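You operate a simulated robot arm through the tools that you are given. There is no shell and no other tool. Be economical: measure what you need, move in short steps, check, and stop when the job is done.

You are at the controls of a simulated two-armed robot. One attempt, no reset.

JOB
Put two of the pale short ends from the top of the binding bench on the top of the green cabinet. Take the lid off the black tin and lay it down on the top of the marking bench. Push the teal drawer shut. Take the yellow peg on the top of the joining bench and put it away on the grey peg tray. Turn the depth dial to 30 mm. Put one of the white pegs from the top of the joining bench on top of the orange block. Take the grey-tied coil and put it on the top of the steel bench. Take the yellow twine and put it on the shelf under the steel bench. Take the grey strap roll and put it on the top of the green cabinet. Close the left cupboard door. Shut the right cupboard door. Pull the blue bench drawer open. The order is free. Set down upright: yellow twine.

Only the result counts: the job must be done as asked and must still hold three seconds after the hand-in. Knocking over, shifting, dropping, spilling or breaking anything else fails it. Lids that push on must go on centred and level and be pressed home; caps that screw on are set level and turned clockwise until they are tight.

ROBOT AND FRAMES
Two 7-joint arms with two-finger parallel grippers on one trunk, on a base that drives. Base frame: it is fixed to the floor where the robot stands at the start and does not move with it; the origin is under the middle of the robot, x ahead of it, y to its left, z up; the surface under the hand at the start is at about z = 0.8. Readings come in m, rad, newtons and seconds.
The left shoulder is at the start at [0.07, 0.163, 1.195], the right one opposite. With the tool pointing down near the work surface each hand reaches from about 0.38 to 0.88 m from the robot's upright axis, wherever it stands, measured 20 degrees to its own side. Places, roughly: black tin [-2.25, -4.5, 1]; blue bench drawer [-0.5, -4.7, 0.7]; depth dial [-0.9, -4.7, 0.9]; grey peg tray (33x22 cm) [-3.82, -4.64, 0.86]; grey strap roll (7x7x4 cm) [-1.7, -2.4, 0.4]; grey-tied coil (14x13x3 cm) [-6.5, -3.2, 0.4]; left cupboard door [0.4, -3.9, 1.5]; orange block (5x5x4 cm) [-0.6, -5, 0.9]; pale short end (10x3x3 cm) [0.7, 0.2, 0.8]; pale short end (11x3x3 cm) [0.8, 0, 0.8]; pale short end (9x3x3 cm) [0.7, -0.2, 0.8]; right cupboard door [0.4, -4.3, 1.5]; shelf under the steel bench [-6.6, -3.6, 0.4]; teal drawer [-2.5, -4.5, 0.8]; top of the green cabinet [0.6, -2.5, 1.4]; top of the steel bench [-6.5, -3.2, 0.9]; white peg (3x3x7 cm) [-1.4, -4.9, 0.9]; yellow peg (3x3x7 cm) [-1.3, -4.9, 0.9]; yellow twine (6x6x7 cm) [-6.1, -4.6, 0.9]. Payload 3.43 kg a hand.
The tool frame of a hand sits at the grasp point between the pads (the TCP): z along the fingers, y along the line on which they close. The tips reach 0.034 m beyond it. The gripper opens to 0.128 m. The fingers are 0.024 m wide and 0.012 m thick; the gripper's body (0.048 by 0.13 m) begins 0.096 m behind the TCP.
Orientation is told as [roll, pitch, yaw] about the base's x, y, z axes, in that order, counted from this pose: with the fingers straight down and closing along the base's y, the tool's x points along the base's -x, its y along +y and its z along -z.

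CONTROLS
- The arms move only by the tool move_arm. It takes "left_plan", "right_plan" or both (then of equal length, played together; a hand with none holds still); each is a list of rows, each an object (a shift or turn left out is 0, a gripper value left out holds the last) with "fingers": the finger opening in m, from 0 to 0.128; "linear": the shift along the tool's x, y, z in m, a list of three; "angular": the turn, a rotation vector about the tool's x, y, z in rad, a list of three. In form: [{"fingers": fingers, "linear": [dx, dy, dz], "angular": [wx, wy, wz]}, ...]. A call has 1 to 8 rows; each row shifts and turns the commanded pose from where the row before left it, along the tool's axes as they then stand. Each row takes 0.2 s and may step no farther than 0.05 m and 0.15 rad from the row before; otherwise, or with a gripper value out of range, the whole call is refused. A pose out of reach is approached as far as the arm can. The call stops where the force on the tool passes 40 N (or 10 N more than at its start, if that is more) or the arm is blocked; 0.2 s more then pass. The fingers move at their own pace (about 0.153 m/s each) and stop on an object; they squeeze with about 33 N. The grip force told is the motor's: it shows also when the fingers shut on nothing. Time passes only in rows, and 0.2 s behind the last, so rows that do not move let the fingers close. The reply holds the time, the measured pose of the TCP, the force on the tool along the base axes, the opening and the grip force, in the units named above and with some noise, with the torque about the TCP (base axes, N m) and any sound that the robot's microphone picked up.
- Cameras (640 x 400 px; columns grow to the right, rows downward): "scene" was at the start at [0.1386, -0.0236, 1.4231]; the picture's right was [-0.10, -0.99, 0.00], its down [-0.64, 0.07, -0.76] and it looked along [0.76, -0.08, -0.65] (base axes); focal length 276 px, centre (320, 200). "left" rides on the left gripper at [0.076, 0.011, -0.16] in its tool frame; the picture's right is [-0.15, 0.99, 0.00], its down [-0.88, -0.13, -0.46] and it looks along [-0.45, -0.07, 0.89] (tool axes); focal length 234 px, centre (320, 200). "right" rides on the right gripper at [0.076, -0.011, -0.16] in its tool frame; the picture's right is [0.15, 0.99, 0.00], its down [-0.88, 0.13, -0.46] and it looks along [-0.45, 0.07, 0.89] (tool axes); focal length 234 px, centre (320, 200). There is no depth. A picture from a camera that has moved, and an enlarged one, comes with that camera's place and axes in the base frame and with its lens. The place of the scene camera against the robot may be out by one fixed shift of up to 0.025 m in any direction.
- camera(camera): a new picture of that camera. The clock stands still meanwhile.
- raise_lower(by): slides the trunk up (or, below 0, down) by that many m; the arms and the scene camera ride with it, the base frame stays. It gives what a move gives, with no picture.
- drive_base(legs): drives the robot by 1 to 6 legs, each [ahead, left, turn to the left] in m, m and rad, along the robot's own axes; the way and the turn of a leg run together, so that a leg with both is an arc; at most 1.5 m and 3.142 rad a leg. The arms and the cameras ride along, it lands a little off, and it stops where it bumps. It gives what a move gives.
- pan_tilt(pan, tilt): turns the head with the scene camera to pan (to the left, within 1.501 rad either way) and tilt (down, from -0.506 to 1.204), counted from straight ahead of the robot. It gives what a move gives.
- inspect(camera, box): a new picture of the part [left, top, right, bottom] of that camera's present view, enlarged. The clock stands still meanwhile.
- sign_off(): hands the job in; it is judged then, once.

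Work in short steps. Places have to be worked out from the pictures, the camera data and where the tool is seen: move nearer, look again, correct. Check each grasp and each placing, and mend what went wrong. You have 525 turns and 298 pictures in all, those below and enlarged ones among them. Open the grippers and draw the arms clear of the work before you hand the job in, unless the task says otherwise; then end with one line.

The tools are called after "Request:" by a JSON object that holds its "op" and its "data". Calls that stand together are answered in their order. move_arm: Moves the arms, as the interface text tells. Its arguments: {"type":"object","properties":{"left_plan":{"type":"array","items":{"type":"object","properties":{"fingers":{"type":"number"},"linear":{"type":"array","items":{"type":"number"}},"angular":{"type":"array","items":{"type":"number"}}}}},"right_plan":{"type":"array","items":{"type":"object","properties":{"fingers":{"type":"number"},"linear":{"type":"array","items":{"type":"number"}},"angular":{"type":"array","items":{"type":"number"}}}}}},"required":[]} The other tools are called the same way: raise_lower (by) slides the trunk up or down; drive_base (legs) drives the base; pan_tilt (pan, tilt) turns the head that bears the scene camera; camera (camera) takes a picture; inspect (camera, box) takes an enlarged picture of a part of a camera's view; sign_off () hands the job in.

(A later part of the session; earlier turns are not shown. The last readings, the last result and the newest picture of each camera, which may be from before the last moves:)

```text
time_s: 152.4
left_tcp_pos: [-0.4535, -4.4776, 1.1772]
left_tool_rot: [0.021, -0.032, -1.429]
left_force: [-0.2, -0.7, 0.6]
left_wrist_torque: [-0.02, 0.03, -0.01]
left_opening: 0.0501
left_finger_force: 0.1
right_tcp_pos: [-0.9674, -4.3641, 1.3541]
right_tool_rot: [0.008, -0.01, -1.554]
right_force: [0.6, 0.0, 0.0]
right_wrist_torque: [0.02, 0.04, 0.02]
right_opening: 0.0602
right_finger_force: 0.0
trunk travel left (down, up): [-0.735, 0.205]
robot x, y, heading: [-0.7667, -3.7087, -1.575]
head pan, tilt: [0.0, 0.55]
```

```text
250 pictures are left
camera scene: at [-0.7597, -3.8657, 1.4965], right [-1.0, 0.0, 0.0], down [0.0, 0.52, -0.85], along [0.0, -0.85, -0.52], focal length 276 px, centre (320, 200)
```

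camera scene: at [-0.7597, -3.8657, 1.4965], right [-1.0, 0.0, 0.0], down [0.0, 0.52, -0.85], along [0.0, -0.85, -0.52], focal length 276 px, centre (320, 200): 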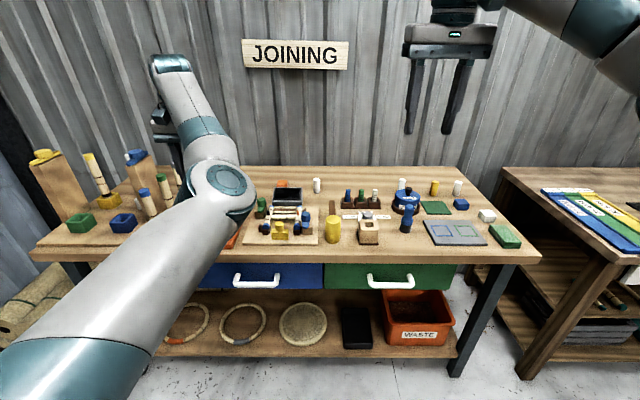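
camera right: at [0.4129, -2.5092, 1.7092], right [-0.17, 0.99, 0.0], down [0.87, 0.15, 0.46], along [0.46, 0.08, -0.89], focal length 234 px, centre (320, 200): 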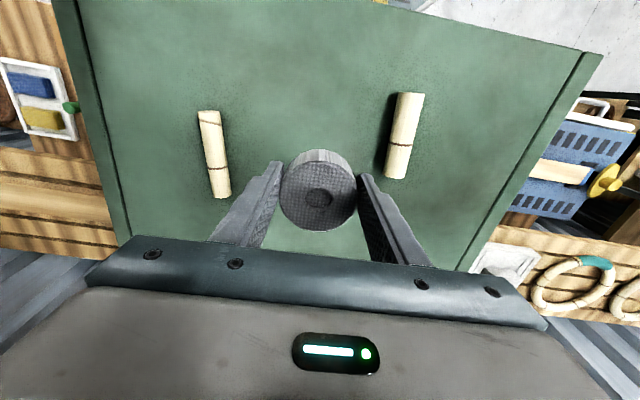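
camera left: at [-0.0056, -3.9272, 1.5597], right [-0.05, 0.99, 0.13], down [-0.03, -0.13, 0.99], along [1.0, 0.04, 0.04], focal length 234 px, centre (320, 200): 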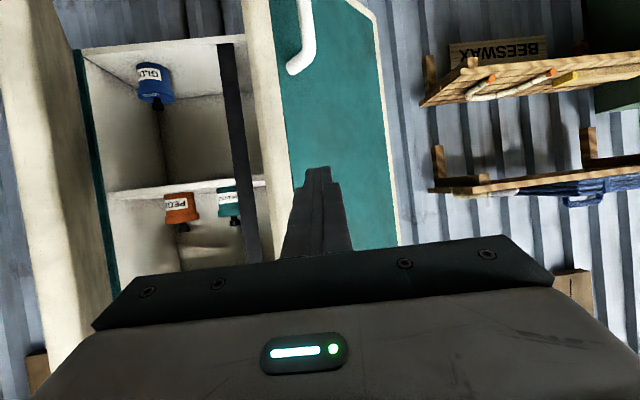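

I zoom in on the middle of the bench to find the orange block and read the dial.

Request:
{"op": "inspect", "data": {"camera": "scene", "box": [235, 165, 475, 300]}}

Request:
{"op": "inspect", "data": {"camera": "scene", "box": [335, 200, 405, 248]}}

```text
2.67 times, centred on (355, 232) of scene
camera zoom: at [-0.7597, -3.8657, 1.4965], right [-1.0, 0.0, 0.0], down [0.0, 0.52, -0.85], along [0.0, -0.85, -0.52], focal length 736 px, centre (227, 113)
```

zoom: 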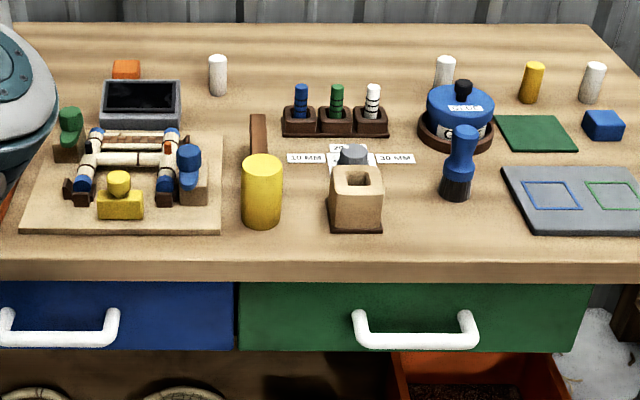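

```text
8.33 times, centred on (370, 224) of scene
camera zoom: at [-0.7597, -3.8657, 1.4965], right [-1.0, 0.0, 0.0], down [0.0, 0.52, -0.85], along [0.0, -0.85, -0.52], focal length 2301 px, centre (-97, 0)
```

zoom: 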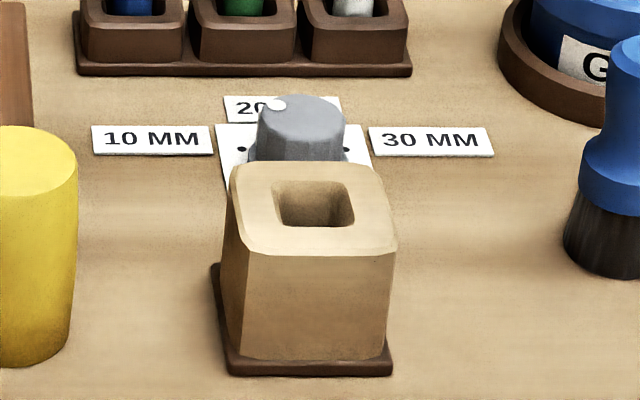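

The orange block is about [-0.59, -4.95] and a white peg stands close to it at [-0.745, -4.96]. The blue drawer must be last here, because it would block my approach. I tuck the left hand up and back, then approach the bench.

Request:
{"op": "move_arm", "data": {"left_plan": [{"linear": [0.035, 0, -0.034]}, {"linear": [0.035, 0, -0.034]}, {"linear": [0.035, 0, -0.034]}, {"linear": [0.035, 0, -0.034]}, {"linear": [0.02, 0, -0.034]}]}}

Request:
{"op": "drive_base", "data": {"legs": [[0.43, 0.16, 0]]}}

Request:
{"op": "camera", "data": {"camera": "scene"}}

Request:
{"op": "camera", "data": {"camera": "right"}}

```text
time_s: 153.6
left_tcp_pos: [-0.4218, -4.3442, 1.3128]
left_tool_rot: [0.02, -0.034, -1.43]
left_force: [-0.1, -0.4, -0.1]
left_wrist_torque: [-0.03, 0.01, 0.03]
left_opening: 0.0499
left_finger_force: 0.2
left hand out of reach, approached as far as the arm can: row 2, 3, 4, 5
right_tcp_pos: [-0.9694, -4.3604, 1.3549]
right_tool_rot: [0.009, -0.012, -1.553]
right_force: [-0.1, 1.1, 0.0]
right_wrist_torque: [-0.09, 0.01, 0.03]
right_opening: 0.06
right_finger_force: 0.1
trunk travel left (down, up): [-0.735, 0.205]
robot x, y, heading: [-0.7683, -3.7091, -1.571]
head pan, tilt: [0.0, 0.55]
```

```text
time_s: 156.3
left_tcp_pos: [-0.2639, -4.7739, 1.3126]
left_tool_rot: [0.022, -0.033, -1.433]
left_force: [0.0, 0.3, 0.5]
left_wrist_torque: [0.0, 0.02, 0.02]
left_opening: 0.0499
left_finger_force: 0.1
right_tcp_pos: [-0.8112, -4.7879, 1.3548]
right_tool_rot: [0.008, -0.01, -1.556]
right_force: [-0.3, 0.6, -0.1]
right_wrist_torque: [-0.02, -0.01, 0.0]
right_opening: 0.0602
right_finger_force: 0.1
trunk travel left (down, up): [-0.735, 0.205]
robot x, y, heading: [-0.604, -4.1391, -1.571]
head pan, tilt: [0.0, 0.55]
```

```text
247 pictures are left
camera scene: at [-0.6031, -4.2916, 1.4967], right [-1.0, 0.0, 0.0], down [0.0, 0.52, -0.85], along [0.0, -0.85, -0.52], focal length 276 px, centre (320, 200)
```

scene: 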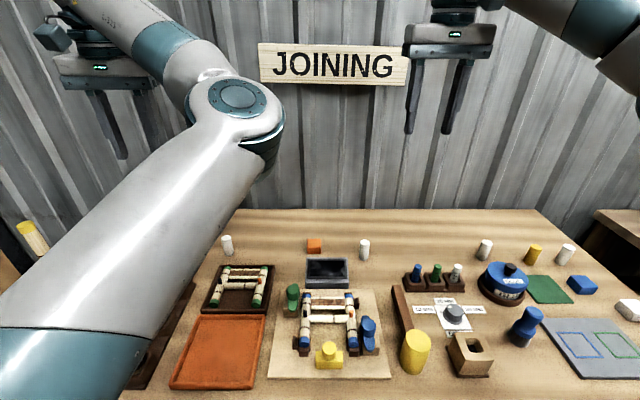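

```text
246 pictures are left
camera right: at [-0.825, -4.7114, 1.5145], right [0.99, 0.16, 0.01], down [0.14, -0.87, 0.47], along [0.08, -0.46, -0.88], focal length 234 px, centre (320, 200)
```

right: 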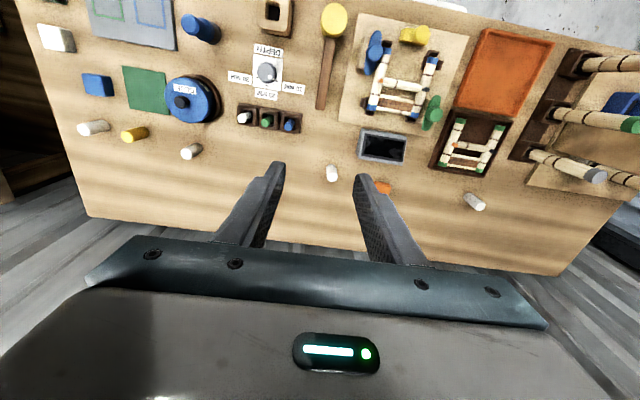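

Both cameras put the white peg at about [-0.747, -4.95] and the block at [-0.595, -4.96]. I move the right hand above the peg.

Request:
{"op": "move_arm", "data": {"right_plan": [{"linear": [-0.0224, 0.009, 0.039]}, {"linear": [-0.0224, 0.009, 0.039]}, {"linear": [-0.0224, 0.009, 0.039]}, {"linear": [-0.0224, 0.009, 0.039]}, {"linear": [-0.0224, 0.009, 0.039]}, {"linear": [-0.0224, 0.009, 0.039]}, {"linear": [-0.0224, 0.009, 0.039]}]}}

Request:
{"op": "camera", "data": {"camera": "right"}}

```text
time_s: 157.9
left_tcp_pos: [-0.2635, -4.7759, 1.3104]
left_tool_rot: [0.021, -0.031, -1.433]
left_force: [-0.5, 0.0, 0.3]
left_wrist_torque: [0.01, 0.07, -0.02]
left_opening: 0.05
left_finger_force: 0.1
right_tcp_pos: [-0.7436, -4.95, 1.0857]
right_tool_rot: [0.007, -0.01, -1.554]
right_force: [0.0, -1.4, 0.4]
right_wrist_torque: [-0.01, 0.0, -0.01]
right_opening: 0.0603
right_finger_force: 0.0
trunk travel left (down, up): [-0.735, 0.205]
robot x, y, heading: [-0.605, -4.1412, -1.577]
head pan, tilt: [0.0, 0.55]
```

```text
245 pictures are left
camera right: at [-0.756, -4.8737, 1.2444], right [0.99, 0.16, 0.01], down [0.14, -0.87, 0.47], along [0.08, -0.46, -0.89], focal length 234 px, centre (320, 200)
```

right: 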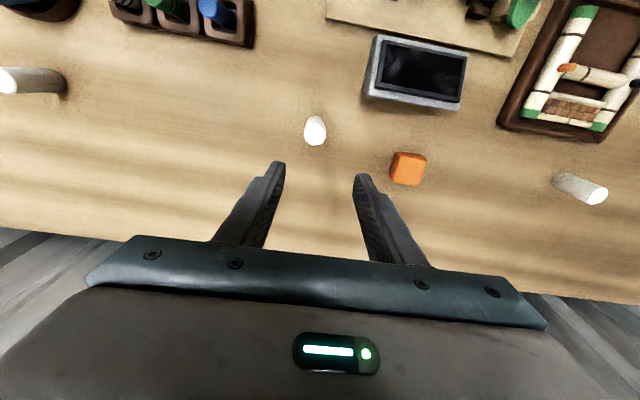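

Peg top is about [-0.75, -4.935]. I correct and descend to grip its middle.

Request:
{"op": "move_arm", "data": {"right_plan": [{"linear": [0.015, -0.006, 0.04]}, {"linear": [0, 0, 0.04]}, {"linear": [0, 0, 0.03]}]}}

Request:
{"op": "camera", "data": {"camera": "right"}}

```text
time_s: 158.7
left_tcp_pos: [-0.264, -4.7747, 1.3128]
left_tool_rot: [0.023, -0.032, -1.433]
left_force: [-0.4, -0.4, -0.5]
left_wrist_torque: [-0.03, 0.0, 0.03]
left_opening: 0.0499
left_finger_force: 0.1
right_tcp_pos: [-0.7493, -4.9337, 0.9734]
right_tool_rot: [0.007, -0.011, -1.555]
right_force: [0.8, -0.2, 0.5]
right_wrist_torque: [0.02, 0.0, 0.03]
right_opening: 0.0601
right_finger_force: 0.0
trunk travel left (down, up): [-0.735, 0.205]
robot x, y, heading: [-0.6034, -4.1382, -1.574]
head pan, tilt: [0.0, 0.55]
```

```text
244 pictures are left
camera right: at [-0.7626, -4.8563, 1.1332], right [0.99, 0.16, 0.01], down [0.14, -0.87, 0.47], along [0.08, -0.46, -0.89], focal length 234 px, centre (320, 200)
```

right: 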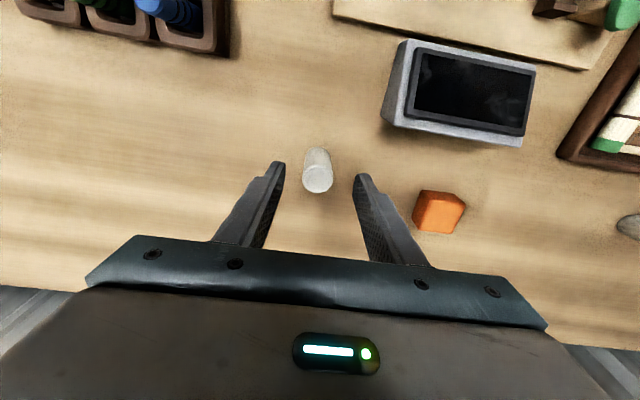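

Aligned. I descend to z≈0.90, close, and lift a little.

Request:
{"op": "move_arm", "data": {"right_plan": [{"linear": [-0.005, 0, 0.04]}, {"linear": [0, 0, 0.025]}, {"linear": [0, 0, 0.006]}, {"fingers": 0}, {"fingers": 0}, {"fingers": 0}, {"linear": [0, 0, -0.02]}, {"linear": [0, 0, -0.04]}]}}

Request:
{"op": "camera", "data": {"camera": "right"}}

```text
time_s: 160.5
left_tcp_pos: [-0.2641, -4.7736, 1.3115]
left_tool_rot: [0.022, -0.032, -1.434]
left_force: [-0.6, 1.0, 0.2]
left_wrist_torque: [-0.03, -0.03, 0.0]
left_opening: 0.05
left_finger_force: 0.0
right_tcp_pos: [-0.7495, -4.9395, 0.962]
right_tool_rot: [0.008, -0.009, -1.557]
right_force: [0.4, -0.7, -1.6]
right_wrist_torque: [-0.01, 0.02, 0.02]
right_opening: 0.0277
right_finger_force: 32.6
trunk travel left (down, up): [-0.735, 0.205]
robot x, y, heading: [-0.6072, -4.1387, -1.573]
head pan, tilt: [0.0, 0.55]
```

```text
243 pictures are left
camera right: at [-0.7624, -4.862, 1.1229], right [0.99, 0.16, 0.01], down [0.14, -0.87, 0.47], along [0.08, -0.46, -0.88], focal length 234 px, centre (320, 200)
```

right: 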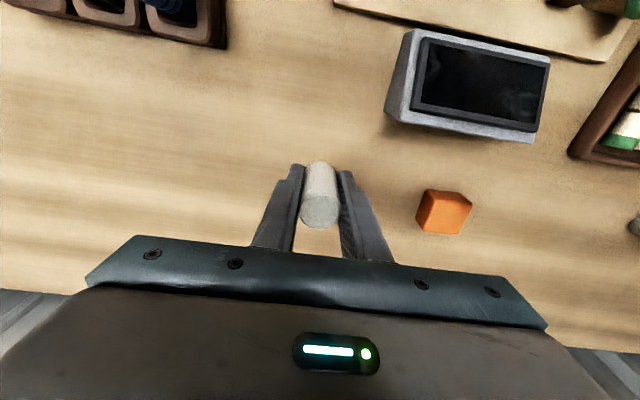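

The peg is held. I raise it and move it over the orange block at about [-0.605, -4.967].

Request:
{"op": "move_arm", "data": {"right_plan": [{"linear": [0, 0, -0.04]}, {"linear": [-0.007, 0.037, 0]}, {"linear": [-0.007, 0.037, 0]}, {"linear": [-0.007, 0.037, 0]}, {"linear": [-0.007, 0.034, 0]}]}}

Request:
{"op": "camera", "data": {"camera": "right"}}

```text
time_s: 161.7
left_tcp_pos: [-0.2649, -4.775, 1.312]
left_tool_rot: [0.022, -0.033, -1.431]
left_force: [0.6, 0.1, 0.2]
left_wrist_torque: [0.0, 0.04, 0.0]
left_opening: 0.0499
left_finger_force: 0.1
right_tcp_pos: [-0.6135, -4.9422, 1.0042]
right_tool_rot: [0.007, -0.01, -1.557]
right_force: [-0.3, -0.2, -0.2]
right_wrist_torque: [0.02, 0.0, -0.04]
right_opening: 0.0283
right_finger_force: 33.7
right hand out of reach, approached as far as the arm can: row 4, 5
trunk travel left (down, up): [-0.735, 0.205]
robot x, y, heading: [-0.6039, -4.1333, -1.574]
head pan, tilt: [0.0, 0.55]
```

```text
242 pictures are left
camera right: at [-0.6271, -4.8645, 1.1634], right [0.99, 0.16, 0.01], down [0.14, -0.87, 0.47], along [0.08, -0.46, -0.89], focal length 234 px, centre (320, 200)
```

right: 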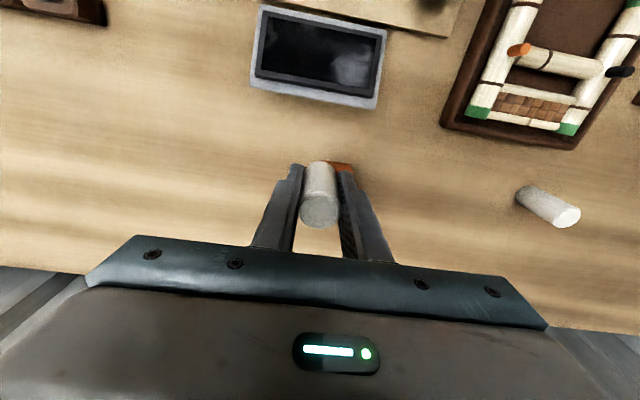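

The block is out of the right arm's reach from here. I shift the base 0.14 m left and 0.04 m ahead, then bring the hand back over the block.

Request:
{"op": "drive_base", "data": {"legs": [[0.04, 0.14, 0]]}}

Request:
{"op": "move_arm", "data": {"right_plan": [{"linear": [0, -0.045, 0]}, {"linear": [0, -0.045, 0]}, {"linear": [0, -0.04, 0]}]}}

Request:
{"op": "camera", "data": {"camera": "right"}}

Request:
{"op": "camera", "data": {"camera": "scene"}}

```text
time_s: 163.1
left_tcp_pos: [-0.128, -4.8136, 1.3131]
left_tool_rot: [0.024, -0.034, -1.433]
left_force: [0.2, -0.9, -0.5]
left_wrist_torque: [0.0, 0.04, 0.01]
left_opening: 0.0498
left_finger_force: 0.0
right_tcp_pos: [-0.4776, -4.9808, 1.0034]
right_tool_rot: [0.011, -0.012, -1.555]
right_force: [-0.2, 0.1, -0.6]
right_wrist_torque: [0.02, -0.03, 0.0]
right_opening: 0.0284
right_finger_force: 33.3
trunk travel left (down, up): [-0.735, 0.205]
robot x, y, heading: [-0.4688, -4.1785, -1.578]
head pan, tilt: [0.0, 0.55]
```

```text
time_s: 163.8
left_tcp_pos: [-0.1258, -4.8148, 1.313]
left_tool_rot: [0.022, -0.032, -1.431]
left_force: [-0.6, 0.1, -0.2]
left_wrist_torque: [0.0, -0.01, 0.05]
left_opening: 0.0501
left_finger_force: 0.1
right_tcp_pos: [-0.6051, -4.9821, 1.003]
right_tool_rot: [0.009, -0.01, -1.556]
right_force: [-0.5, -0.1, -1.2]
right_wrist_torque: [0.0, 0.04, -0.01]
right_opening: 0.0282
right_finger_force: 33.1
trunk travel left (down, up): [-0.735, 0.205]
robot x, y, heading: [-0.4684, -4.1769, -1.573]
head pan, tilt: [0.0, 0.55]
```

```text
241 pictures are left
camera right: at [-0.6189, -4.9045, 1.1642], right [0.99, 0.16, 0.01], down [0.14, -0.87, 0.47], along [0.08, -0.46, -0.89], focal length 234 px, centre (320, 200)
```

right: 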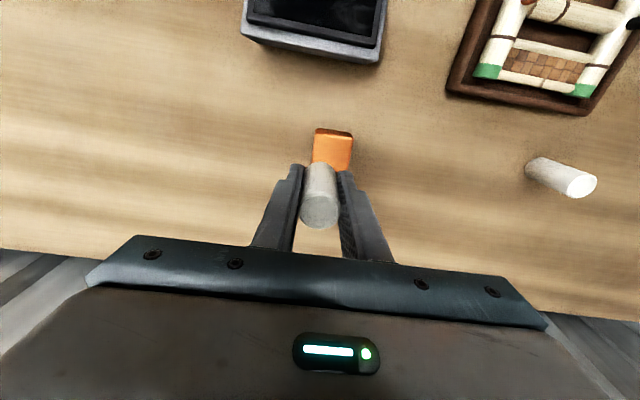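

```text
240 pictures are left
camera scene: at [-0.4649, -4.3325, 1.4965], right [-1.0, 0.0, 0.0], down [0.0, 0.52, -0.85], along [0.0, -0.85, -0.52], focal length 276 px, centre (320, 200)
```

scene: 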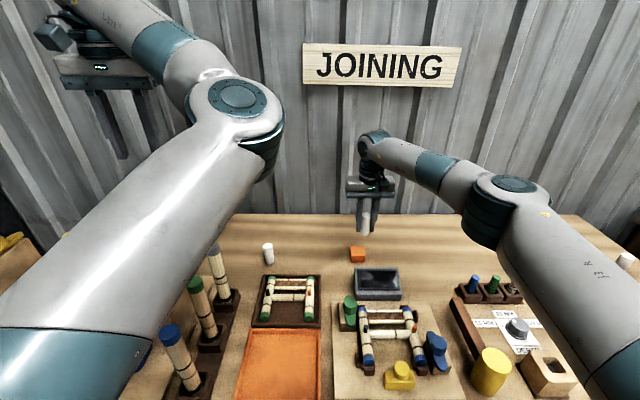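

Triangulating the right camera's views puts the block top at about [-0.59, -4.983], z≈0.876. I shift 14 mm towards +x and lower to just above it.

Request:
{"op": "move_arm", "data": {"right_plan": [{"linear": [0, 0.014, 0]}, {"linear": [0, 0, 0.03]}, {"linear": [0, 0, 0]}]}}

Request:
{"op": "inspect", "data": {"camera": "scene", "box": [310, 190, 420, 290]}}

Request:
{"op": "camera", "data": {"camera": "right"}}

```text
time_s: 164.7
left_tcp_pos: [-0.1273, -4.8144, 1.3125]
left_tool_rot: [0.022, -0.035, -1.433]
left_force: [-0.1, 0.0, -0.4]
left_wrist_torque: [-0.01, -0.01, 0.02]
left_opening: 0.0498
left_finger_force: 0.0
right_tcp_pos: [-0.5913, -4.982, 0.9736]
right_tool_rot: [0.008, -0.012, -1.558]
right_force: [0.0, 0.7, -0.8]
right_wrist_torque: [0.0, 0.01, 0.01]
right_opening: 0.0284
right_finger_force: 33.0
trunk travel left (down, up): [-0.735, 0.205]
robot x, y, heading: [-0.4693, -4.1752, -1.574]
head pan, tilt: [0.0, 0.55]
```

```text
4.00 times, centred on (365, 240) of scene
camera zoom: at [-0.4649, -4.3322, 1.4966], right [-1.0, 0.0, 0.0], down [0.0, 0.52, -0.85], along [0.0, -0.85, -0.52], focal length 1104 px, centre (140, 40)
```

zoom: 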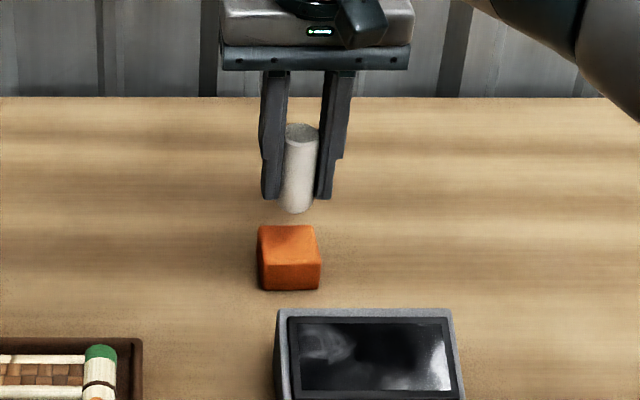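

```text
238 pictures are left
camera right: at [-0.6045, -4.9044, 1.1341], right [0.99, 0.16, 0.01], down [0.14, -0.87, 0.47], along [0.08, -0.46, -0.88], focal length 234 px, centre (320, 200)
```

right: 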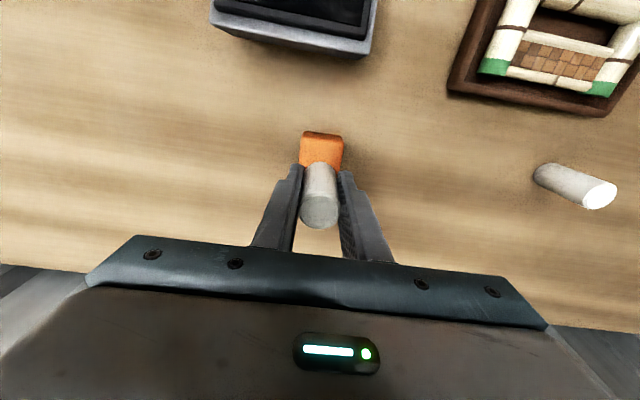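

Peg and block are aligned in both views. I lower in fine steps until contact.

Request:
{"op": "move_arm", "data": {"right_plan": [{"linear": [0, 0.002, 0.02]}, {"linear": [0, 0, 0.006]}, {"linear": [0, 0, 0.004]}, {"linear": [0, 0, 0.004]}, {"linear": [0, 0, 0.004]}, {"linear": [0, 0, 0.004]}, {"linear": [0, 0, 0.004]}, {"linear": [0, 0, 0.004]}]}}

Request:
{"op": "inspect", "data": {"camera": "scene", "box": [310, 190, 420, 290]}}

```text
time_s: 166.4
left_tcp_pos: [-0.1249, -4.8094, 1.3151]
left_tool_rot: [0.021, -0.038, -1.433]
left_force: [-0.1, -0.9, -1.4]
left_wrist_torque: [0.02, 0.0, -0.01]
left_opening: 0.05
left_finger_force: 0.0
right_tcp_pos: [-0.589, -4.9816, 0.9295]
right_tool_rot: [0.008, -0.019, -1.558]
right_force: [0.2, -1.8, 36.0]
right_wrist_torque: [-0.05, 0.0, 0.0]
right_opening: 0.0282
right_finger_force: 33.0
trunk travel left (down, up): [-0.735, 0.205]
robot x, y, heading: [-0.4684, -4.1762, -1.573]
head pan, tilt: [0.0, 0.55]
```

```text
4.00 times, centred on (365, 240) of scene
camera zoom: at [-0.4637, -4.3263, 1.4975], right [-1.0, 0.0, 0.0], down [0.0, 0.52, -0.85], along [0.0, -0.85, -0.52], focal length 1104 px, centre (140, 40)
```

zoom: 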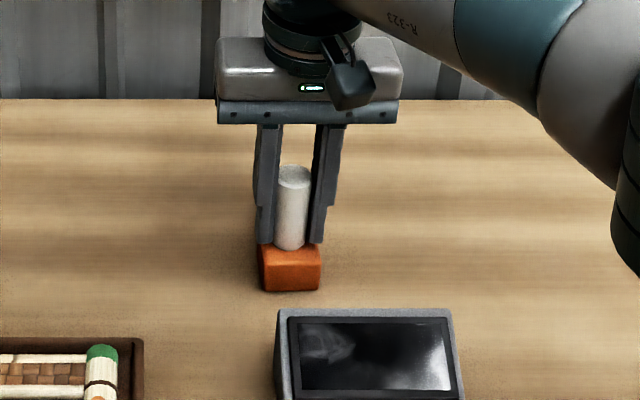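

The peg stands centred on the block with contact force. I ease up 2 mm, open, rise, and check.

Request:
{"op": "move_arm", "data": {"right_plan": [{"linear": [0, 0, -0.002]}, {"fingers": 0.05}, {"fingers": 0.05}, {"linear": [0, 0, -0.03]}, {"linear": [0, 0, -0.045]}, {"linear": [0, 0, -0.045]}]}}

Request:
{"op": "inspect", "data": {"camera": "scene", "box": [310, 190, 420, 290]}}

```text
time_s: 167.8
left_tcp_pos: [-0.1268, -4.8138, 1.3115]
left_tool_rot: [0.022, -0.031, -1.432]
left_force: [0.2, 0.5, 0.3]
left_wrist_torque: [0.0, -0.04, 0.0]
left_opening: 0.0498
left_finger_force: 0.0
right_tcp_pos: [-0.5904, -4.9808, 1.044]
right_tool_rot: [0.008, -0.008, -1.558]
right_force: [0.1, -0.2, 0.1]
right_wrist_torque: [0.01, 0.03, 0.02]
right_opening: 0.0501
right_finger_force: 0.1
trunk travel left (down, up): [-0.735, 0.205]
robot x, y, heading: [-0.4705, -4.1745, -1.57]
head pan, tilt: [0.0, 0.55]
```

```text
4.00 times, centred on (365, 240) of scene
camera zoom: at [-0.4642, -4.3322, 1.4964], right [-1.0, 0.0, 0.0], down [0.0, 0.52, -0.85], along [0.0, -0.85, -0.52], focal length 1104 px, centre (140, 40)
```

zoom: 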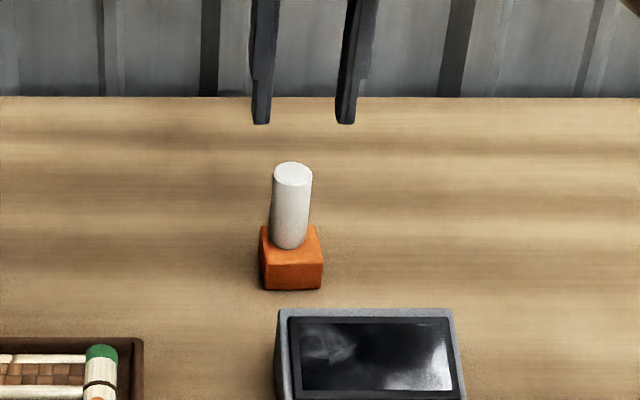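

The peg stands on the block. Next, the dial (about [-0.945, -4.725]): I shift the base right and look at it from above.

Request:
{"op": "move_arm", "data": {"right_plan": [{"linear": [0.03, 0, -0.03]}, {"linear": [0.03, 0, -0.03]}, {"linear": [0.03, 0, -0.03]}]}}

Request:
{"op": "drive_base", "data": {"legs": [[0, -0.3, 0]]}}

Request:
{"op": "move_arm", "data": {"right_plan": [{"linear": [0.04, -0.012, 0]}, {"linear": [0.04, -0.012, 0]}, {"linear": [0.04, -0.012, 0]}, {"linear": [0.03, -0.012, 0]}]}}

Request:
{"op": "camera", "data": {"camera": "right"}}

```text
time_s: 168.7
left_tcp_pos: [-0.1269, -4.8139, 1.3123]
left_tool_rot: [0.022, -0.033, -1.434]
left_force: [0.3, 0.2, 0.6]
left_wrist_torque: [-0.03, 0.0, 0.01]
left_opening: 0.0501
left_finger_force: 0.0
right_tcp_pos: [-0.5929, -4.8909, 1.1341]
right_tool_rot: [0.008, -0.01, -1.558]
right_force: [0.0, -0.5, -0.2]
right_wrist_torque: [-0.01, -0.02, 0.02]
right_opening: 0.05
right_finger_force: 0.0
trunk travel left (down, up): [-0.735, 0.205]
robot x, y, heading: [-0.468, -4.1761, -1.574]
head pan, tilt: [0.0, 0.55]
```

```text
time_s: 170.7
left_tcp_pos: [-0.4197, -4.8133, 1.3124]
left_tool_rot: [0.022, -0.033, -1.436]
left_force: [0.0, -0.5, 0.4]
left_wrist_torque: [0.02, 0.02, 0.03]
left_opening: 0.05
left_finger_force: 0.0
right_tcp_pos: [-0.8857, -4.8896, 1.1329]
right_tool_rot: [0.01, -0.011, -1.559]
right_force: [0.3, 0.4, 1.3]
right_wrist_torque: [0.0, 0.02, 0.02]
right_opening: 0.05
right_finger_force: 0.0
trunk travel left (down, up): [-0.735, 0.205]
robot x, y, heading: [-0.7622, -4.1767, -1.574]
head pan, tilt: [0.0, 0.55]
```

```text
time_s: 171.7
left_tcp_pos: [-0.4213, -4.812, 1.3131]
left_tool_rot: [0.022, -0.033, -1.436]
left_force: [-0.7, 0.6, 0.6]
left_wrist_torque: [-0.02, -0.05, -0.01]
left_opening: 0.0499
left_finger_force: 0.0
right_tcp_pos: [-0.9385, -4.7396, 1.1301]
right_tool_rot: [0.01, -0.01, -1.558]
right_force: [-1.2, 0.1, -0.1]
right_wrist_torque: [-0.02, 0.0, -0.01]
right_opening: 0.0501
right_finger_force: 0.2
trunk travel left (down, up): [-0.735, 0.205]
robot x, y, heading: [-0.7627, -4.1795, -1.571]
head pan, tilt: [0.0, 0.55]
```

```text
235 pictures are left
camera right: at [-0.9514, -4.6635, 1.2898], right [0.99, 0.16, 0.01], down [0.14, -0.87, 0.47], along [0.08, -0.46, -0.88], focal length 234 px, centre (320, 200)
```

right: 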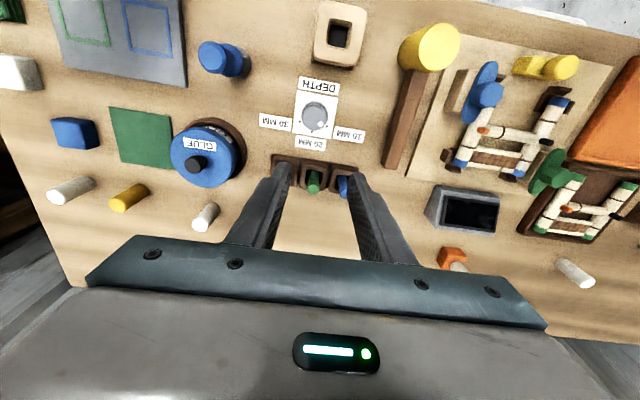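

Request:
{"op": "inspect", "data": {"camera": "right", "box": [250, 65, 380, 160]}}

```text
4.21 times, centred on (315, 112) of right
camera zoom: at [-0.9514, -4.6635, 1.2898], right [0.99, 0.16, 0.01], down [0.14, -0.87, 0.47], along [0.08, -0.46, -0.88], focal length 986 px, centre (341, 568)
```

zoom: 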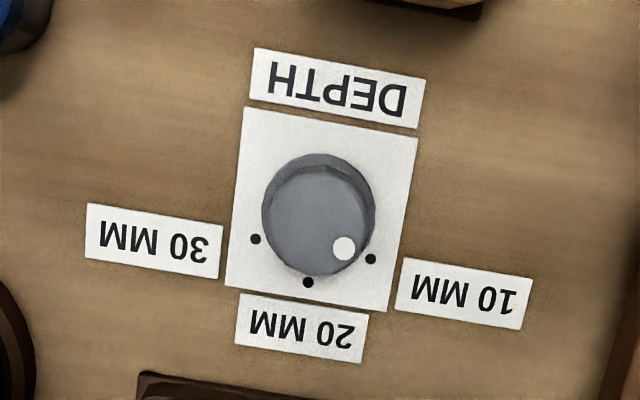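

The dial points at 10 MM; 10/20/30 lie about 61° apart, so it needs about 122° clockwise from above. I centre on the knob (about [-0.950, -4.727]) and pre-rotate the wrist 1.07 rad counter-clockwise.

Request:
{"op": "move_arm", "data": {"right_plan": [{"linear": [0.013, -0.0115, 0], "fingers": 0.064}, {"angular": [0, 0, -0.15]}, {"angular": [0, 0, -0.15]}, {"angular": [0, 0, -0.15]}, {"angular": [0, 0, -0.15]}, {"angular": [0, 0, -0.15]}, {"angular": [0, 0, -0.15]}, {"angular": [0, 0, -0.15], "linear": [0, 0, 0.04]}]}}

Request:
{"op": "camera", "data": {"camera": "right"}}

```text
time_s: 173.5
left_tcp_pos: [-0.4228, -4.8139, 1.3118]
left_tool_rot: [0.022, -0.031, -1.435]
left_force: [-0.6, -0.5, -0.4]
left_wrist_torque: [0.03, 0.01, 0.03]
left_opening: 0.0499
left_finger_force: 0.1
right_tcp_pos: [-0.9496, -4.7295, 1.0888]
right_tool_rot: [-0.004, -0.012, -0.505]
right_force: [-0.1, 0.2, -0.5]
right_wrist_torque: [-0.05, -0.02, 0.0]
right_opening: 0.064
right_finger_force: 0.1
trunk travel left (down, up): [-0.735, 0.205]
robot x, y, heading: [-0.7652, -4.1755, -1.575]
head pan, tilt: [0.0, 0.55]
```

```text
233 pictures are left
camera right: at [-1.0228, -4.701, 1.249], right [0.35, 0.94, -0.01], down [0.83, -0.31, 0.47], along [0.43, -0.17, -0.88], focal length 234 px, centre (320, 200)
```

right: 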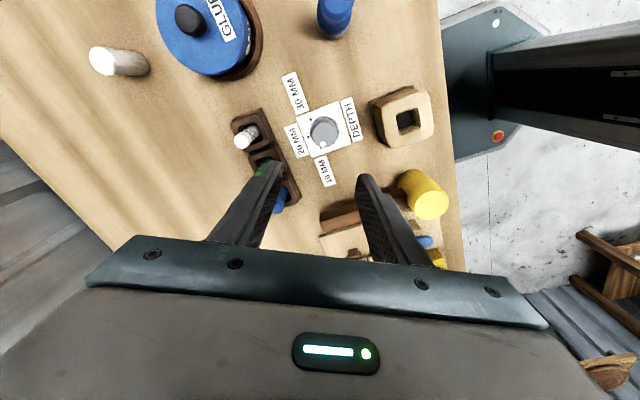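

Knob confirmed at [-0.952, -4.726]. I descend so the fingertips flank the knob.

Request:
{"op": "move_arm", "data": {"right_plan": [{"linear": [0, 0, 0.045]}, {"linear": [0, 0, 0.045]}, {"linear": [0, 0, 0.045]}, {"linear": [0, 0, 0.045]}, {"linear": [0, 0, 0.01]}]}}

Request:
{"op": "camera", "data": {"camera": "right"}}

```text
time_s: 174.7
left_tcp_pos: [-0.4216, -4.8146, 1.3117]
left_tool_rot: [0.021, -0.033, -1.433]
left_force: [0.0, 0.8, -0.9]
left_wrist_torque: [-0.06, -0.01, 0.0]
left_opening: 0.0503
left_finger_force: 0.1
right_tcp_pos: [-0.9471, -4.7303, 0.9003]
right_tool_rot: [-0.005, -0.011, -0.509]
right_force: [0.9, 0.6, -0.3]
right_wrist_torque: [-0.01, -0.02, -0.02]
right_opening: 0.0638
right_finger_force: 0.0
trunk travel left (down, up): [-0.735, 0.205]
robot x, y, heading: [-0.7634, -4.1753, -1.574]
head pan, tilt: [0.0, 0.55]
```

```text
232 pictures are left
camera right: at [-1.0195, -4.7018, 1.0603], right [0.35, 0.94, -0.01], down [0.83, -0.31, 0.47], along [0.43, -0.17, -0.88], focal length 234 px, centre (320, 200)
```

right: 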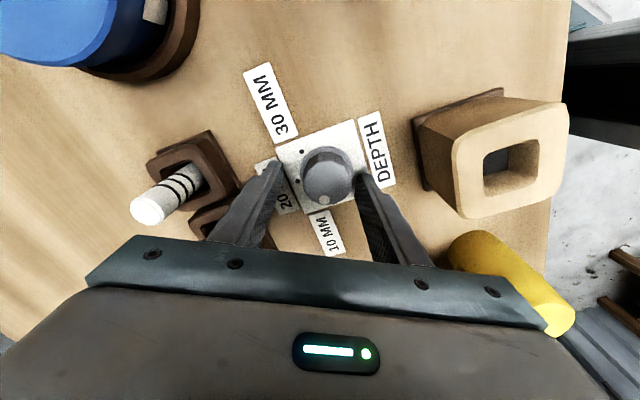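

Centring by a few millimetres and going down slightly more, then gripping the knob.

Request:
{"op": "move_arm", "data": {"right_plan": [{"linear": [0.007, 0.004, 0.003]}, {"linear": [0, 0, 0.004]}, {"fingers": 0.02}, {"fingers": 0.02}, {"fingers": 0.02}]}}

Request:
{"op": "camera", "data": {"camera": "right"}}

```text
time_s: 175.9
left_tcp_pos: [-0.4211, -4.8126, 1.313]
left_tool_rot: [0.02, -0.034, -1.436]
left_force: [0.2, -0.5, 0.2]
left_wrist_torque: [0.0, -0.03, 0.0]
left_opening: 0.0498
left_finger_force: 0.1
right_tcp_pos: [-0.9511, -4.7233, 0.8937]
right_tool_rot: [-0.004, -0.011, -0.508]
right_force: [2.6, 5.9, 1.3]
right_wrist_torque: [1.06, -0.6, -0.02]
right_opening: 0.0398
right_finger_force: 45.0
trunk travel left (down, up): [-0.735, 0.205]
robot x, y, heading: [-0.7619, -4.1734, -1.574]
head pan, tilt: [0.0, 0.55]
```

```text
231 pictures are left
camera right: at [-1.0232, -4.6942, 1.054], right [0.35, 0.94, -0.01], down [0.83, -0.31, 0.47], along [0.43, -0.17, -0.88], focal length 234 px, centre (320, 200)
```

right: 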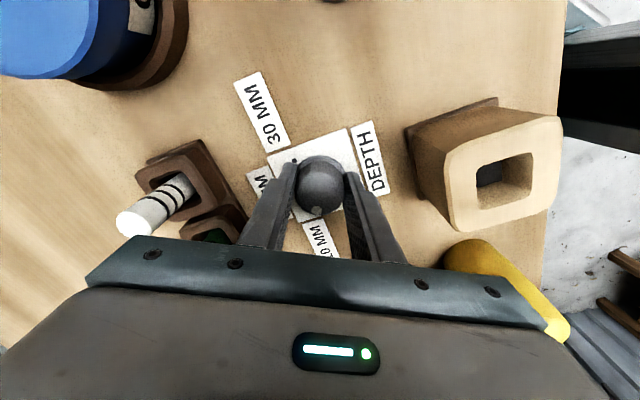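

Gripped at 0.040 m. I turn clockwise (positive about tool z), eight rows first.

Request:
{"op": "move_arm", "data": {"right_plan": [{"angular": [0, 0, 0.133]}, {"angular": [0, 0, 0.133]}, {"angular": [0, 0, 0.133]}, {"angular": [0, 0, 0.133]}, {"angular": [0, 0, 0.133]}, {"angular": [0, 0, 0.133]}, {"angular": [0, 0, 0.133]}, {"angular": [0, 0, 0.133]}]}}

Request:
{"op": "camera", "data": {"camera": "right"}}

```text
time_s: 177.7
left_tcp_pos: [-0.4205, -4.8133, 1.3118]
left_tool_rot: [0.022, -0.031, -1.436]
left_force: [0.0, 0.9, 0.4]
left_wrist_torque: [0.0, -0.01, 0.01]
left_opening: 0.0501
left_finger_force: 0.1
right_tcp_pos: [-0.9483, -4.7215, 0.8944]
right_tool_rot: [0.009, -0.01, -1.573]
right_force: [15.7, 21.6, -14.7]
right_wrist_torque: [-0.1, 0.83, 0.04]
right_opening: 0.0396
right_finger_force: 45.1
trunk travel left (down, up): [-0.735, 0.205]
robot x, y, heading: [-0.7595, -4.1741, -1.577]
head pan, tilt: [0.0, 0.55]
```

```text
230 pictures are left
camera right: at [-0.9604, -4.6447, 1.0543], right [0.99, 0.14, 0.01], down [0.12, -0.88, 0.46], along [0.07, -0.46, -0.89], focal length 234 px, centre (320, 200)
```

right: 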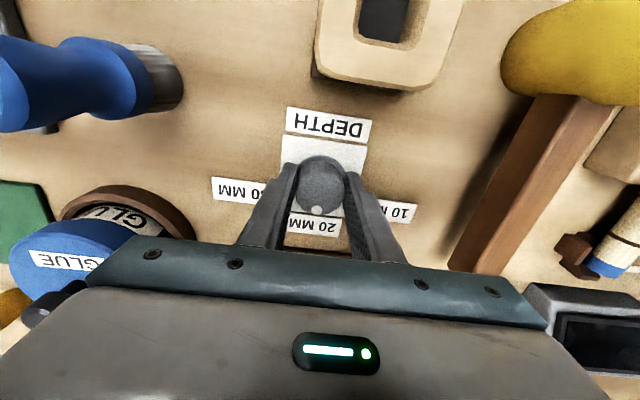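

The dial passed to 20. I relieve the small side force and turn the remaining 1.07 rad.

Request:
{"op": "move_arm", "data": {"right_plan": [{"linear": [0.0015, 0.001, 0], "angular": [0, 0, 0.133]}, {"angular": [0, 0, 0.133]}, {"angular": [0, 0, 0.133]}, {"angular": [0, 0, 0.133]}, {"angular": [0, 0, 0.133]}, {"angular": [0, 0, 0.133]}, {"angular": [0, 0, 0.133]}, {"angular": [0, 0, 0.133]}]}}

Request:
{"op": "camera", "data": {"camera": "right"}}

```text
time_s: 179.5
left_tcp_pos: [-0.4212, -4.8139, 1.3109]
left_tool_rot: [0.022, -0.033, -1.436]
left_force: [-0.5, -0.5, 0.8]
left_wrist_torque: [-0.02, -0.01, -0.04]
left_opening: 0.0499
left_finger_force: 0.0
right_tcp_pos: [-0.9466, -4.7226, 0.8936]
right_tool_rot: [0.012, 0.004, -2.64]
right_force: [17.9, 5.0, -15.4]
right_wrist_torque: [1.11, 0.41, 0.23]
right_opening: 0.0397
right_finger_force: 44.7
trunk travel left (down, up): [-0.735, 0.205]
robot x, y, heading: [-0.7638, -4.1788, -1.58]
head pan, tilt: [0.0, 0.55]
```

```text
229 pictures are left
camera right: at [-0.8873, -4.6752, 1.0555], right [0.61, -0.8, 0.01], down [-0.71, -0.53, 0.45], along [-0.36, -0.28, -0.89], focal length 234 px, centre (320, 200)
```

right: 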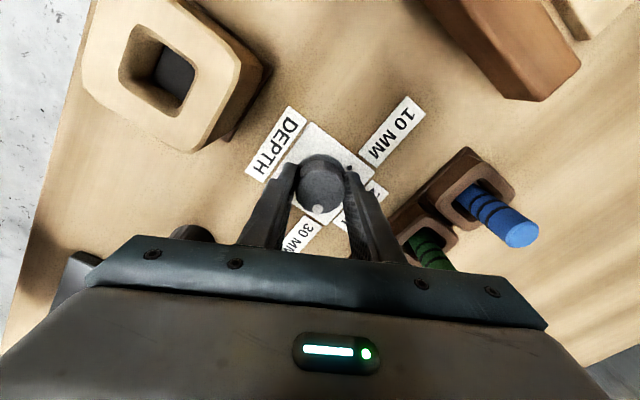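

I release, rise, and check the dial reading.

Request:
{"op": "move_arm", "data": {"right_plan": [{"fingers": 0.064}, {"fingers": 0.064}, {"linear": [0, 0, -0.03]}, {"linear": [0, 0, -0.045]}, {"linear": [0, 0, -0.045]}, {"linear": [0, 0, -0.045]}]}}

Request:
{"op": "inspect", "data": {"camera": "right", "box": [220, 70, 420, 200]}}

```text
time_s: 180.9
left_tcp_pos: [-0.4232, -4.8134, 1.3123]
left_tool_rot: [0.023, -0.033, -1.433]
left_force: [-0.1, -0.1, 0.0]
left_wrist_torque: [-0.01, 0.02, 0.0]
left_opening: 0.05
left_finger_force: 0.0
right_tcp_pos: [-0.9524, -4.7186, 1.0587]
right_tool_rot: [0.012, 0.003, -2.637]
right_force: [0.0, -0.1, -0.5]
right_wrist_torque: [0.0, 0.04, 0.0]
right_opening: 0.0641
right_finger_force: 0.0
trunk travel left (down, up): [-0.735, 0.205]
robot x, y, heading: [-0.762, -4.1763, -1.576]
head pan, tilt: [0.0, 0.55]
```

```text
3.08 times, centred on (320, 135) of right
camera zoom: at [-0.8922, -4.6713, 1.2207], right [0.61, -0.8, 0.01], down [-0.71, -0.54, 0.46], along [-0.36, -0.29, -0.89], focal length 720 px, centre (320, 400)
```

zoom: 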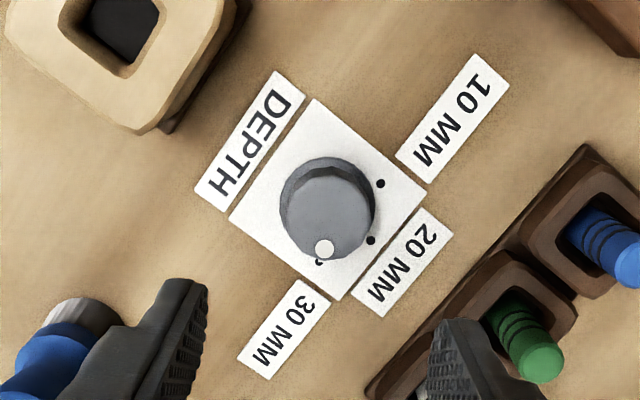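

The dial's mark lies on the 30 dot. Next the blue drawer: I lift, back away from the bench, and reorient the right hand to point forward with its fingers closing vertically.

Request:
{"op": "move_arm", "data": {"right_plan": [{"linear": [0, 0, -0.045], "angular": [0, 0, 0.12]}, {"linear": [0, 0, -0.045], "angular": [0, 0, 0.12]}, {"linear": [0, 0, -0.045], "angular": [0, 0, 0.12]}, {"angular": [0, 0, 0.14]}]}}

Request:
{"op": "drive_base", "data": {"legs": [[-0.4, 0, 0], [0, 0.42, 0]]}}

Request:
{"op": "move_arm", "data": {"right_plan": [{"angular": [-0.14, 0, 0]}, {"angular": [-0.14, 0, 0]}, {"angular": [-0.14, 0, 0]}, {"angular": [-0.14, 0, 0]}, {"angular": [-0.14, 0, 0]}, {"angular": [-0.14, 0, 0]}, {"angular": [-0.14, 0, 0]}, {"angular": [-0.14, 0, 0]}]}}

Request:
{"op": "camera", "data": {"camera": "scene"}}

```text
time_s: 181.9
left_tcp_pos: [-0.422, -4.8137, 1.3127]
left_tool_rot: [0.024, -0.033, -1.433]
left_force: [1.2, -0.4, -0.4]
left_wrist_torque: [-0.01, 0.01, -0.01]
left_opening: 0.05
left_finger_force: 0.0
right_tcp_pos: [-0.9518, -4.7186, 1.1944]
right_tool_rot: [0.008, 0.007, -3.141]
right_force: [0.3, -0.1, 0.4]
right_wrist_torque: [0.0, 0.01, 0.0]
right_opening: 0.064
right_finger_force: 0.1
trunk travel left (down, up): [-0.735, 0.205]
robot x, y, heading: [-0.7613, -4.1781, -1.576]
head pan, tilt: [0.0, 0.55]
```

```text
time_s: 186.5
left_tcp_pos: [-0.0037, -4.4112, 1.3119]
left_tool_rot: [0.024, -0.034, -1.429]
left_force: [-0.3, 0.4, 0.0]
left_wrist_torque: [0.02, -0.01, -0.02]
left_opening: 0.05
left_finger_force: 0.0
right_tcp_pos: [-0.5339, -4.3192, 1.1938]
right_tool_rot: [0.011, 0.009, -3.133]
right_force: [0.2, 0.1, -0.4]
right_wrist_torque: [0.0, 0.01, -0.02]
right_opening: 0.0638
right_finger_force: 0.1
trunk travel left (down, up): [-0.735, 0.205]
robot x, y, heading: [-0.3462, -3.7726, -1.568]
head pan, tilt: [0.0, 0.55]
```

```text
time_s: 188.3
left_tcp_pos: [-0.0026, -4.4113, 1.312]
left_tool_rot: [0.021, -0.034, -1.43]
left_force: [-0.8, 0.2, 0.1]
left_wrist_torque: [0.01, -0.01, -0.01]
left_opening: 0.0501
left_finger_force: 0.1
right_tcp_pos: [-0.5248, -4.3609, 1.2033]
right_tool_rot: [1.13, 0.01, -3.133]
right_force: [-0.2, -0.7, 0.5]
right_wrist_torque: [-0.01, 0.03, -0.01]
right_opening: 0.0641
right_finger_force: 0.0
right hand out of reach, approached as far as the arm can: row 7, 8
trunk travel left (down, up): [-0.735, 0.205]
robot x, y, heading: [-0.3478, -3.7737, -1.568]
head pan, tilt: [0.0, 0.55]
```

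```text
227 pictures are left
camera scene: at [-0.3418, -3.9304, 1.4965], right [-1.0, 0.0, 0.0], down [0.0, 0.52, -0.85], along [0.0, -0.85, -0.52], focal length 276 px, centre (320, 200)
```

scene: 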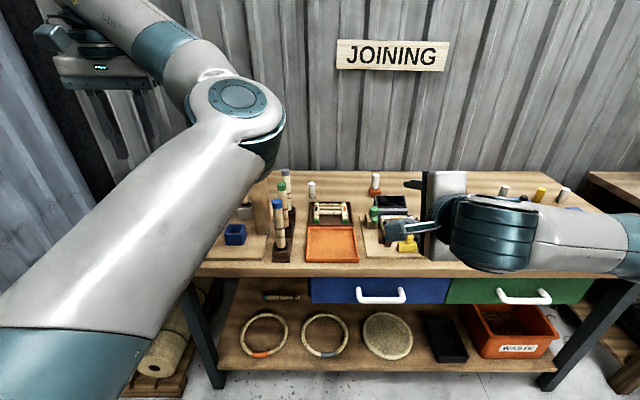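

The drawer handle is near x≈-0.53, z≈0.77. I lower the trunk and finish tipping the hand forward.

Request:
{"op": "raise_lower", "data": {"by": -0.36}}

Request:
{"op": "move_arm", "data": {"right_plan": [{"angular": [-0.14, 0, 0]}, {"angular": [-0.14, 0, 0]}, {"angular": [-0.14, 0, 0]}, {"angular": [0, 0, 0]}]}}

Request:
{"op": "camera", "data": {"camera": "scene"}}

Request:
{"op": "camera", "data": {"camera": "right"}}

```text
time_s: 191.8
left_tcp_pos: [-0.0024, -4.4113, 0.9514]
left_tool_rot: [0.023, -0.033, -1.43]
left_force: [0.7, -1.3, 0.5]
left_wrist_torque: [0.04, -0.04, 0.03]
left_opening: 0.0503
left_finger_force: 0.0
right_tcp_pos: [-0.5239, -4.361, 0.8439]
right_tool_rot: [1.128, 0.009, -3.134]
right_force: [0.7, 0.2, -0.3]
right_wrist_torque: [-0.01, 0.0, 0.01]
right_opening: 0.0641
right_finger_force: 0.0
trunk travel left (down, up): [-0.375, 0.565]
robot x, y, heading: [-0.3461, -3.774, -1.568]
head pan, tilt: [0.0, 0.55]
```

```text
time_s: 192.8
left_tcp_pos: [-0.0019, -4.4103, 0.953]
left_tool_rot: [0.023, -0.032, -1.43]
left_force: [0.0, -0.2, 0.0]
left_wrist_torque: [-0.02, 0.01, 0.02]
left_opening: 0.05
left_finger_force: 0.1
right_tcp_pos: [-0.5113, -4.3768, 0.8462]
right_tool_rot: [1.304, 0.009, -3.118]
right_force: [0.2, 0.3, -0.1]
right_wrist_torque: [-0.02, -0.04, 0.0]
right_opening: 0.0641
right_finger_force: 0.0
right hand out of reach, approached as far as the arm can: row 1, 2, 3
trunk travel left (down, up): [-0.375, 0.565]
robot x, y, heading: [-0.3442, -3.7722, -1.57]
head pan, tilt: [0.0, 0.55]
```

```text
226 pictures are left
camera scene: at [-0.3417, -3.9296, 1.1365], right [-1.0, 0.0, 0.0], down [0.0, 0.52, -0.85], along [0.0, -0.85, -0.52], focal length 276 px, centre (320, 200)
```

scene: 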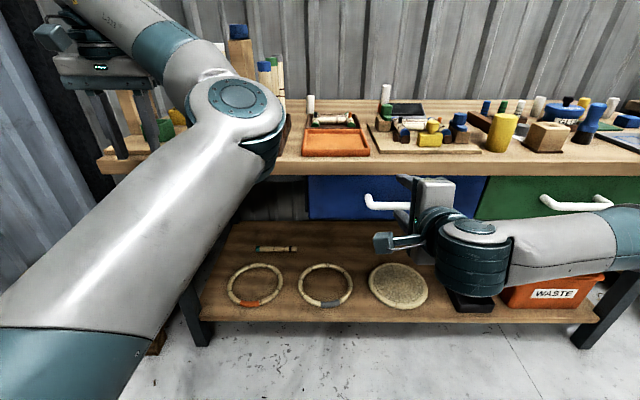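

```text
225 pictures are left
camera right: at [-0.4386, -4.2183, 0.8796], right [0.14, -0.26, 0.96], down [-0.89, 0.38, 0.24], along [-0.43, -0.89, -0.17], focal length 234 px, centre (320, 200)
```

right: 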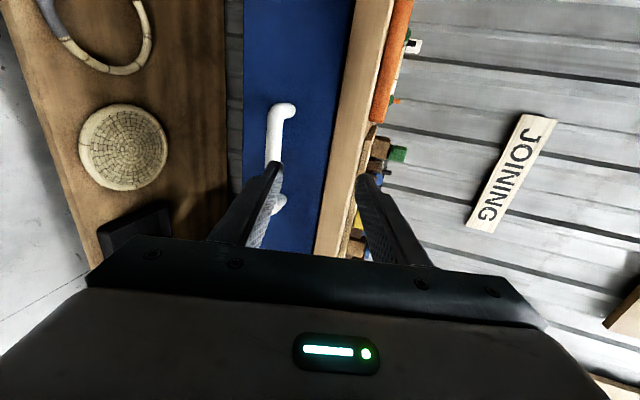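

The handle bar is about [-0.525, -4.48, 0.765], horizontal. I lower the hand to its height, level it, and advance part way.

Request:
{"op": "move_arm", "data": {"right_plan": [{"linear": [0, -0.037, 0.01], "fingers": 0.055}, {"linear": [-0.006, -0.037, 0.01]}, {"linear": [-0.006, 0, 0.02], "angular": [-0.09, 0, 0]}, {"linear": [0, 0, 0.02], "angular": [-0.09, 0, 0]}, {"linear": [0, 0, 0]}]}}

Request:
{"op": "camera", "data": {"camera": "right"}}

```text
time_s: 194.0
left_tcp_pos: [-0.0041, -4.4105, 0.9524]
left_tool_rot: [0.023, -0.034, -1.43]
left_force: [-1.0, -0.4, -0.7]
left_wrist_torque: [0.0, -0.01, 0.0]
left_opening: 0.0499
left_finger_force: 0.1
right_tcp_pos: [-0.4514, -4.3996, 0.8063]
right_tool_rot: [1.481, 0.007, -3.133]
right_force: [0.6, -0.1, 0.6]
right_wrist_torque: [0.0, 0.0, -0.04]
right_opening: 0.055
right_finger_force: 0.1
right hand out of reach, approached as far as the arm can: row 1, 2, 3, 4
trunk travel left (down, up): [-0.375, 0.565]
robot x, y, heading: [-0.3442, -3.7731, -1.57]
head pan, tilt: [0.0, 0.55]
```

```text
224 pictures are left
camera right: at [-0.3765, -4.2392, 0.8111], right [0.14, -0.09, 0.99], down [-0.89, 0.43, 0.16], along [-0.44, -0.9, -0.02], focal length 234 px, centre (320, 200)
```

right: 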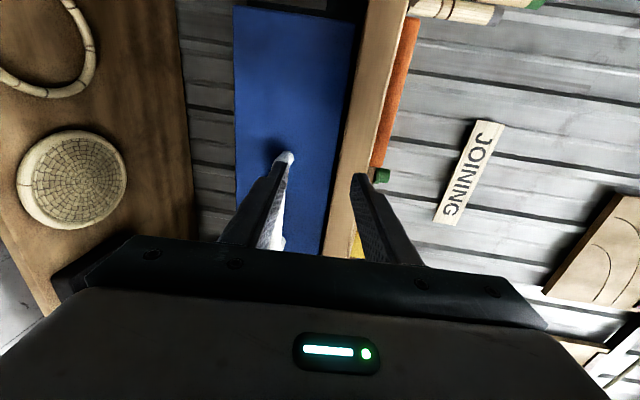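

The arm is too folded here. I back the base off 0.12 m so the arm can extend, then re-check.

Request:
{"op": "drive_base", "data": {"legs": [[-0.12, 0, 0]]}}

Request:
{"op": "move_arm", "data": {"right_plan": [{"linear": [0, 0, 0.03]}, {"linear": [0, 0, 0.03]}, {"linear": [0, 0, 0.0]}]}}

Request:
{"op": "camera", "data": {"camera": "right"}}

```text
time_s: 195.3
left_tcp_pos: [-0.0033, -4.2887, 0.9522]
left_tool_rot: [0.022, -0.034, -1.43]
left_force: [0.2, 0.4, 0.5]
left_wrist_torque: [-0.04, 0.01, 0.01]
left_opening: 0.0501
left_finger_force: 0.1
right_tcp_pos: [-0.4506, -4.2782, 0.8064]
right_tool_rot: [1.481, 0.007, -3.133]
right_force: [-0.2, 0.3, 1.1]
right_wrist_torque: [0.02, 0.03, 0.02]
right_opening: 0.0553
right_finger_force: 0.0
trunk travel left (down, up): [-0.375, 0.565]
robot x, y, heading: [-0.3456, -3.6542, -1.573]
head pan, tilt: [0.0, 0.55]
```

```text
time_s: 196.1
left_tcp_pos: [-0.0039, -4.2897, 0.9527]
left_tool_rot: [0.023, -0.032, -1.43]
left_force: [0.1, 0.7, 0.2]
left_wrist_torque: [-0.02, 0.02, 0.02]
left_opening: 0.0499
left_finger_force: 0.1
right_tcp_pos: [-0.4388, -4.3351, 0.8067]
right_tool_rot: [1.476, 0.006, -3.141]
right_force: [-0.4, 1.0, 0.2]
right_wrist_torque: [0.0, 0.01, -0.01]
right_opening: 0.0552
right_finger_force: 0.1
right hand out of reach, approached as far as the arm can: row 1, 2
trunk travel left (down, up): [-0.375, 0.565]
robot x, y, heading: [-0.3475, -3.6561, -1.57]
head pan, tilt: [0.0, 0.55]
```

```text
223 pictures are left
camera right: at [-0.3633, -4.1759, 0.8122], right [0.14, -0.09, 0.99], down [-0.88, 0.44, 0.17], along [-0.45, -0.89, -0.02], focal length 234 px, centre (320, 200)
```

right: 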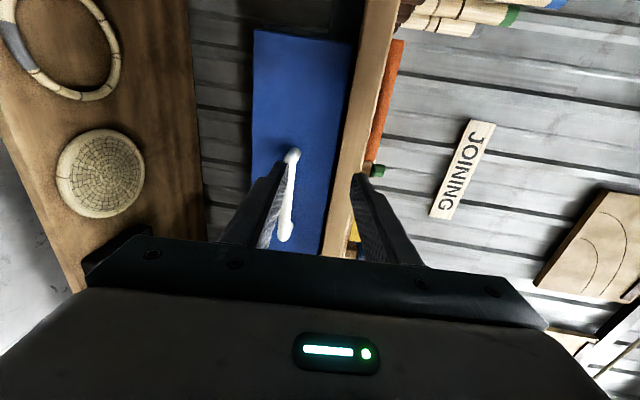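

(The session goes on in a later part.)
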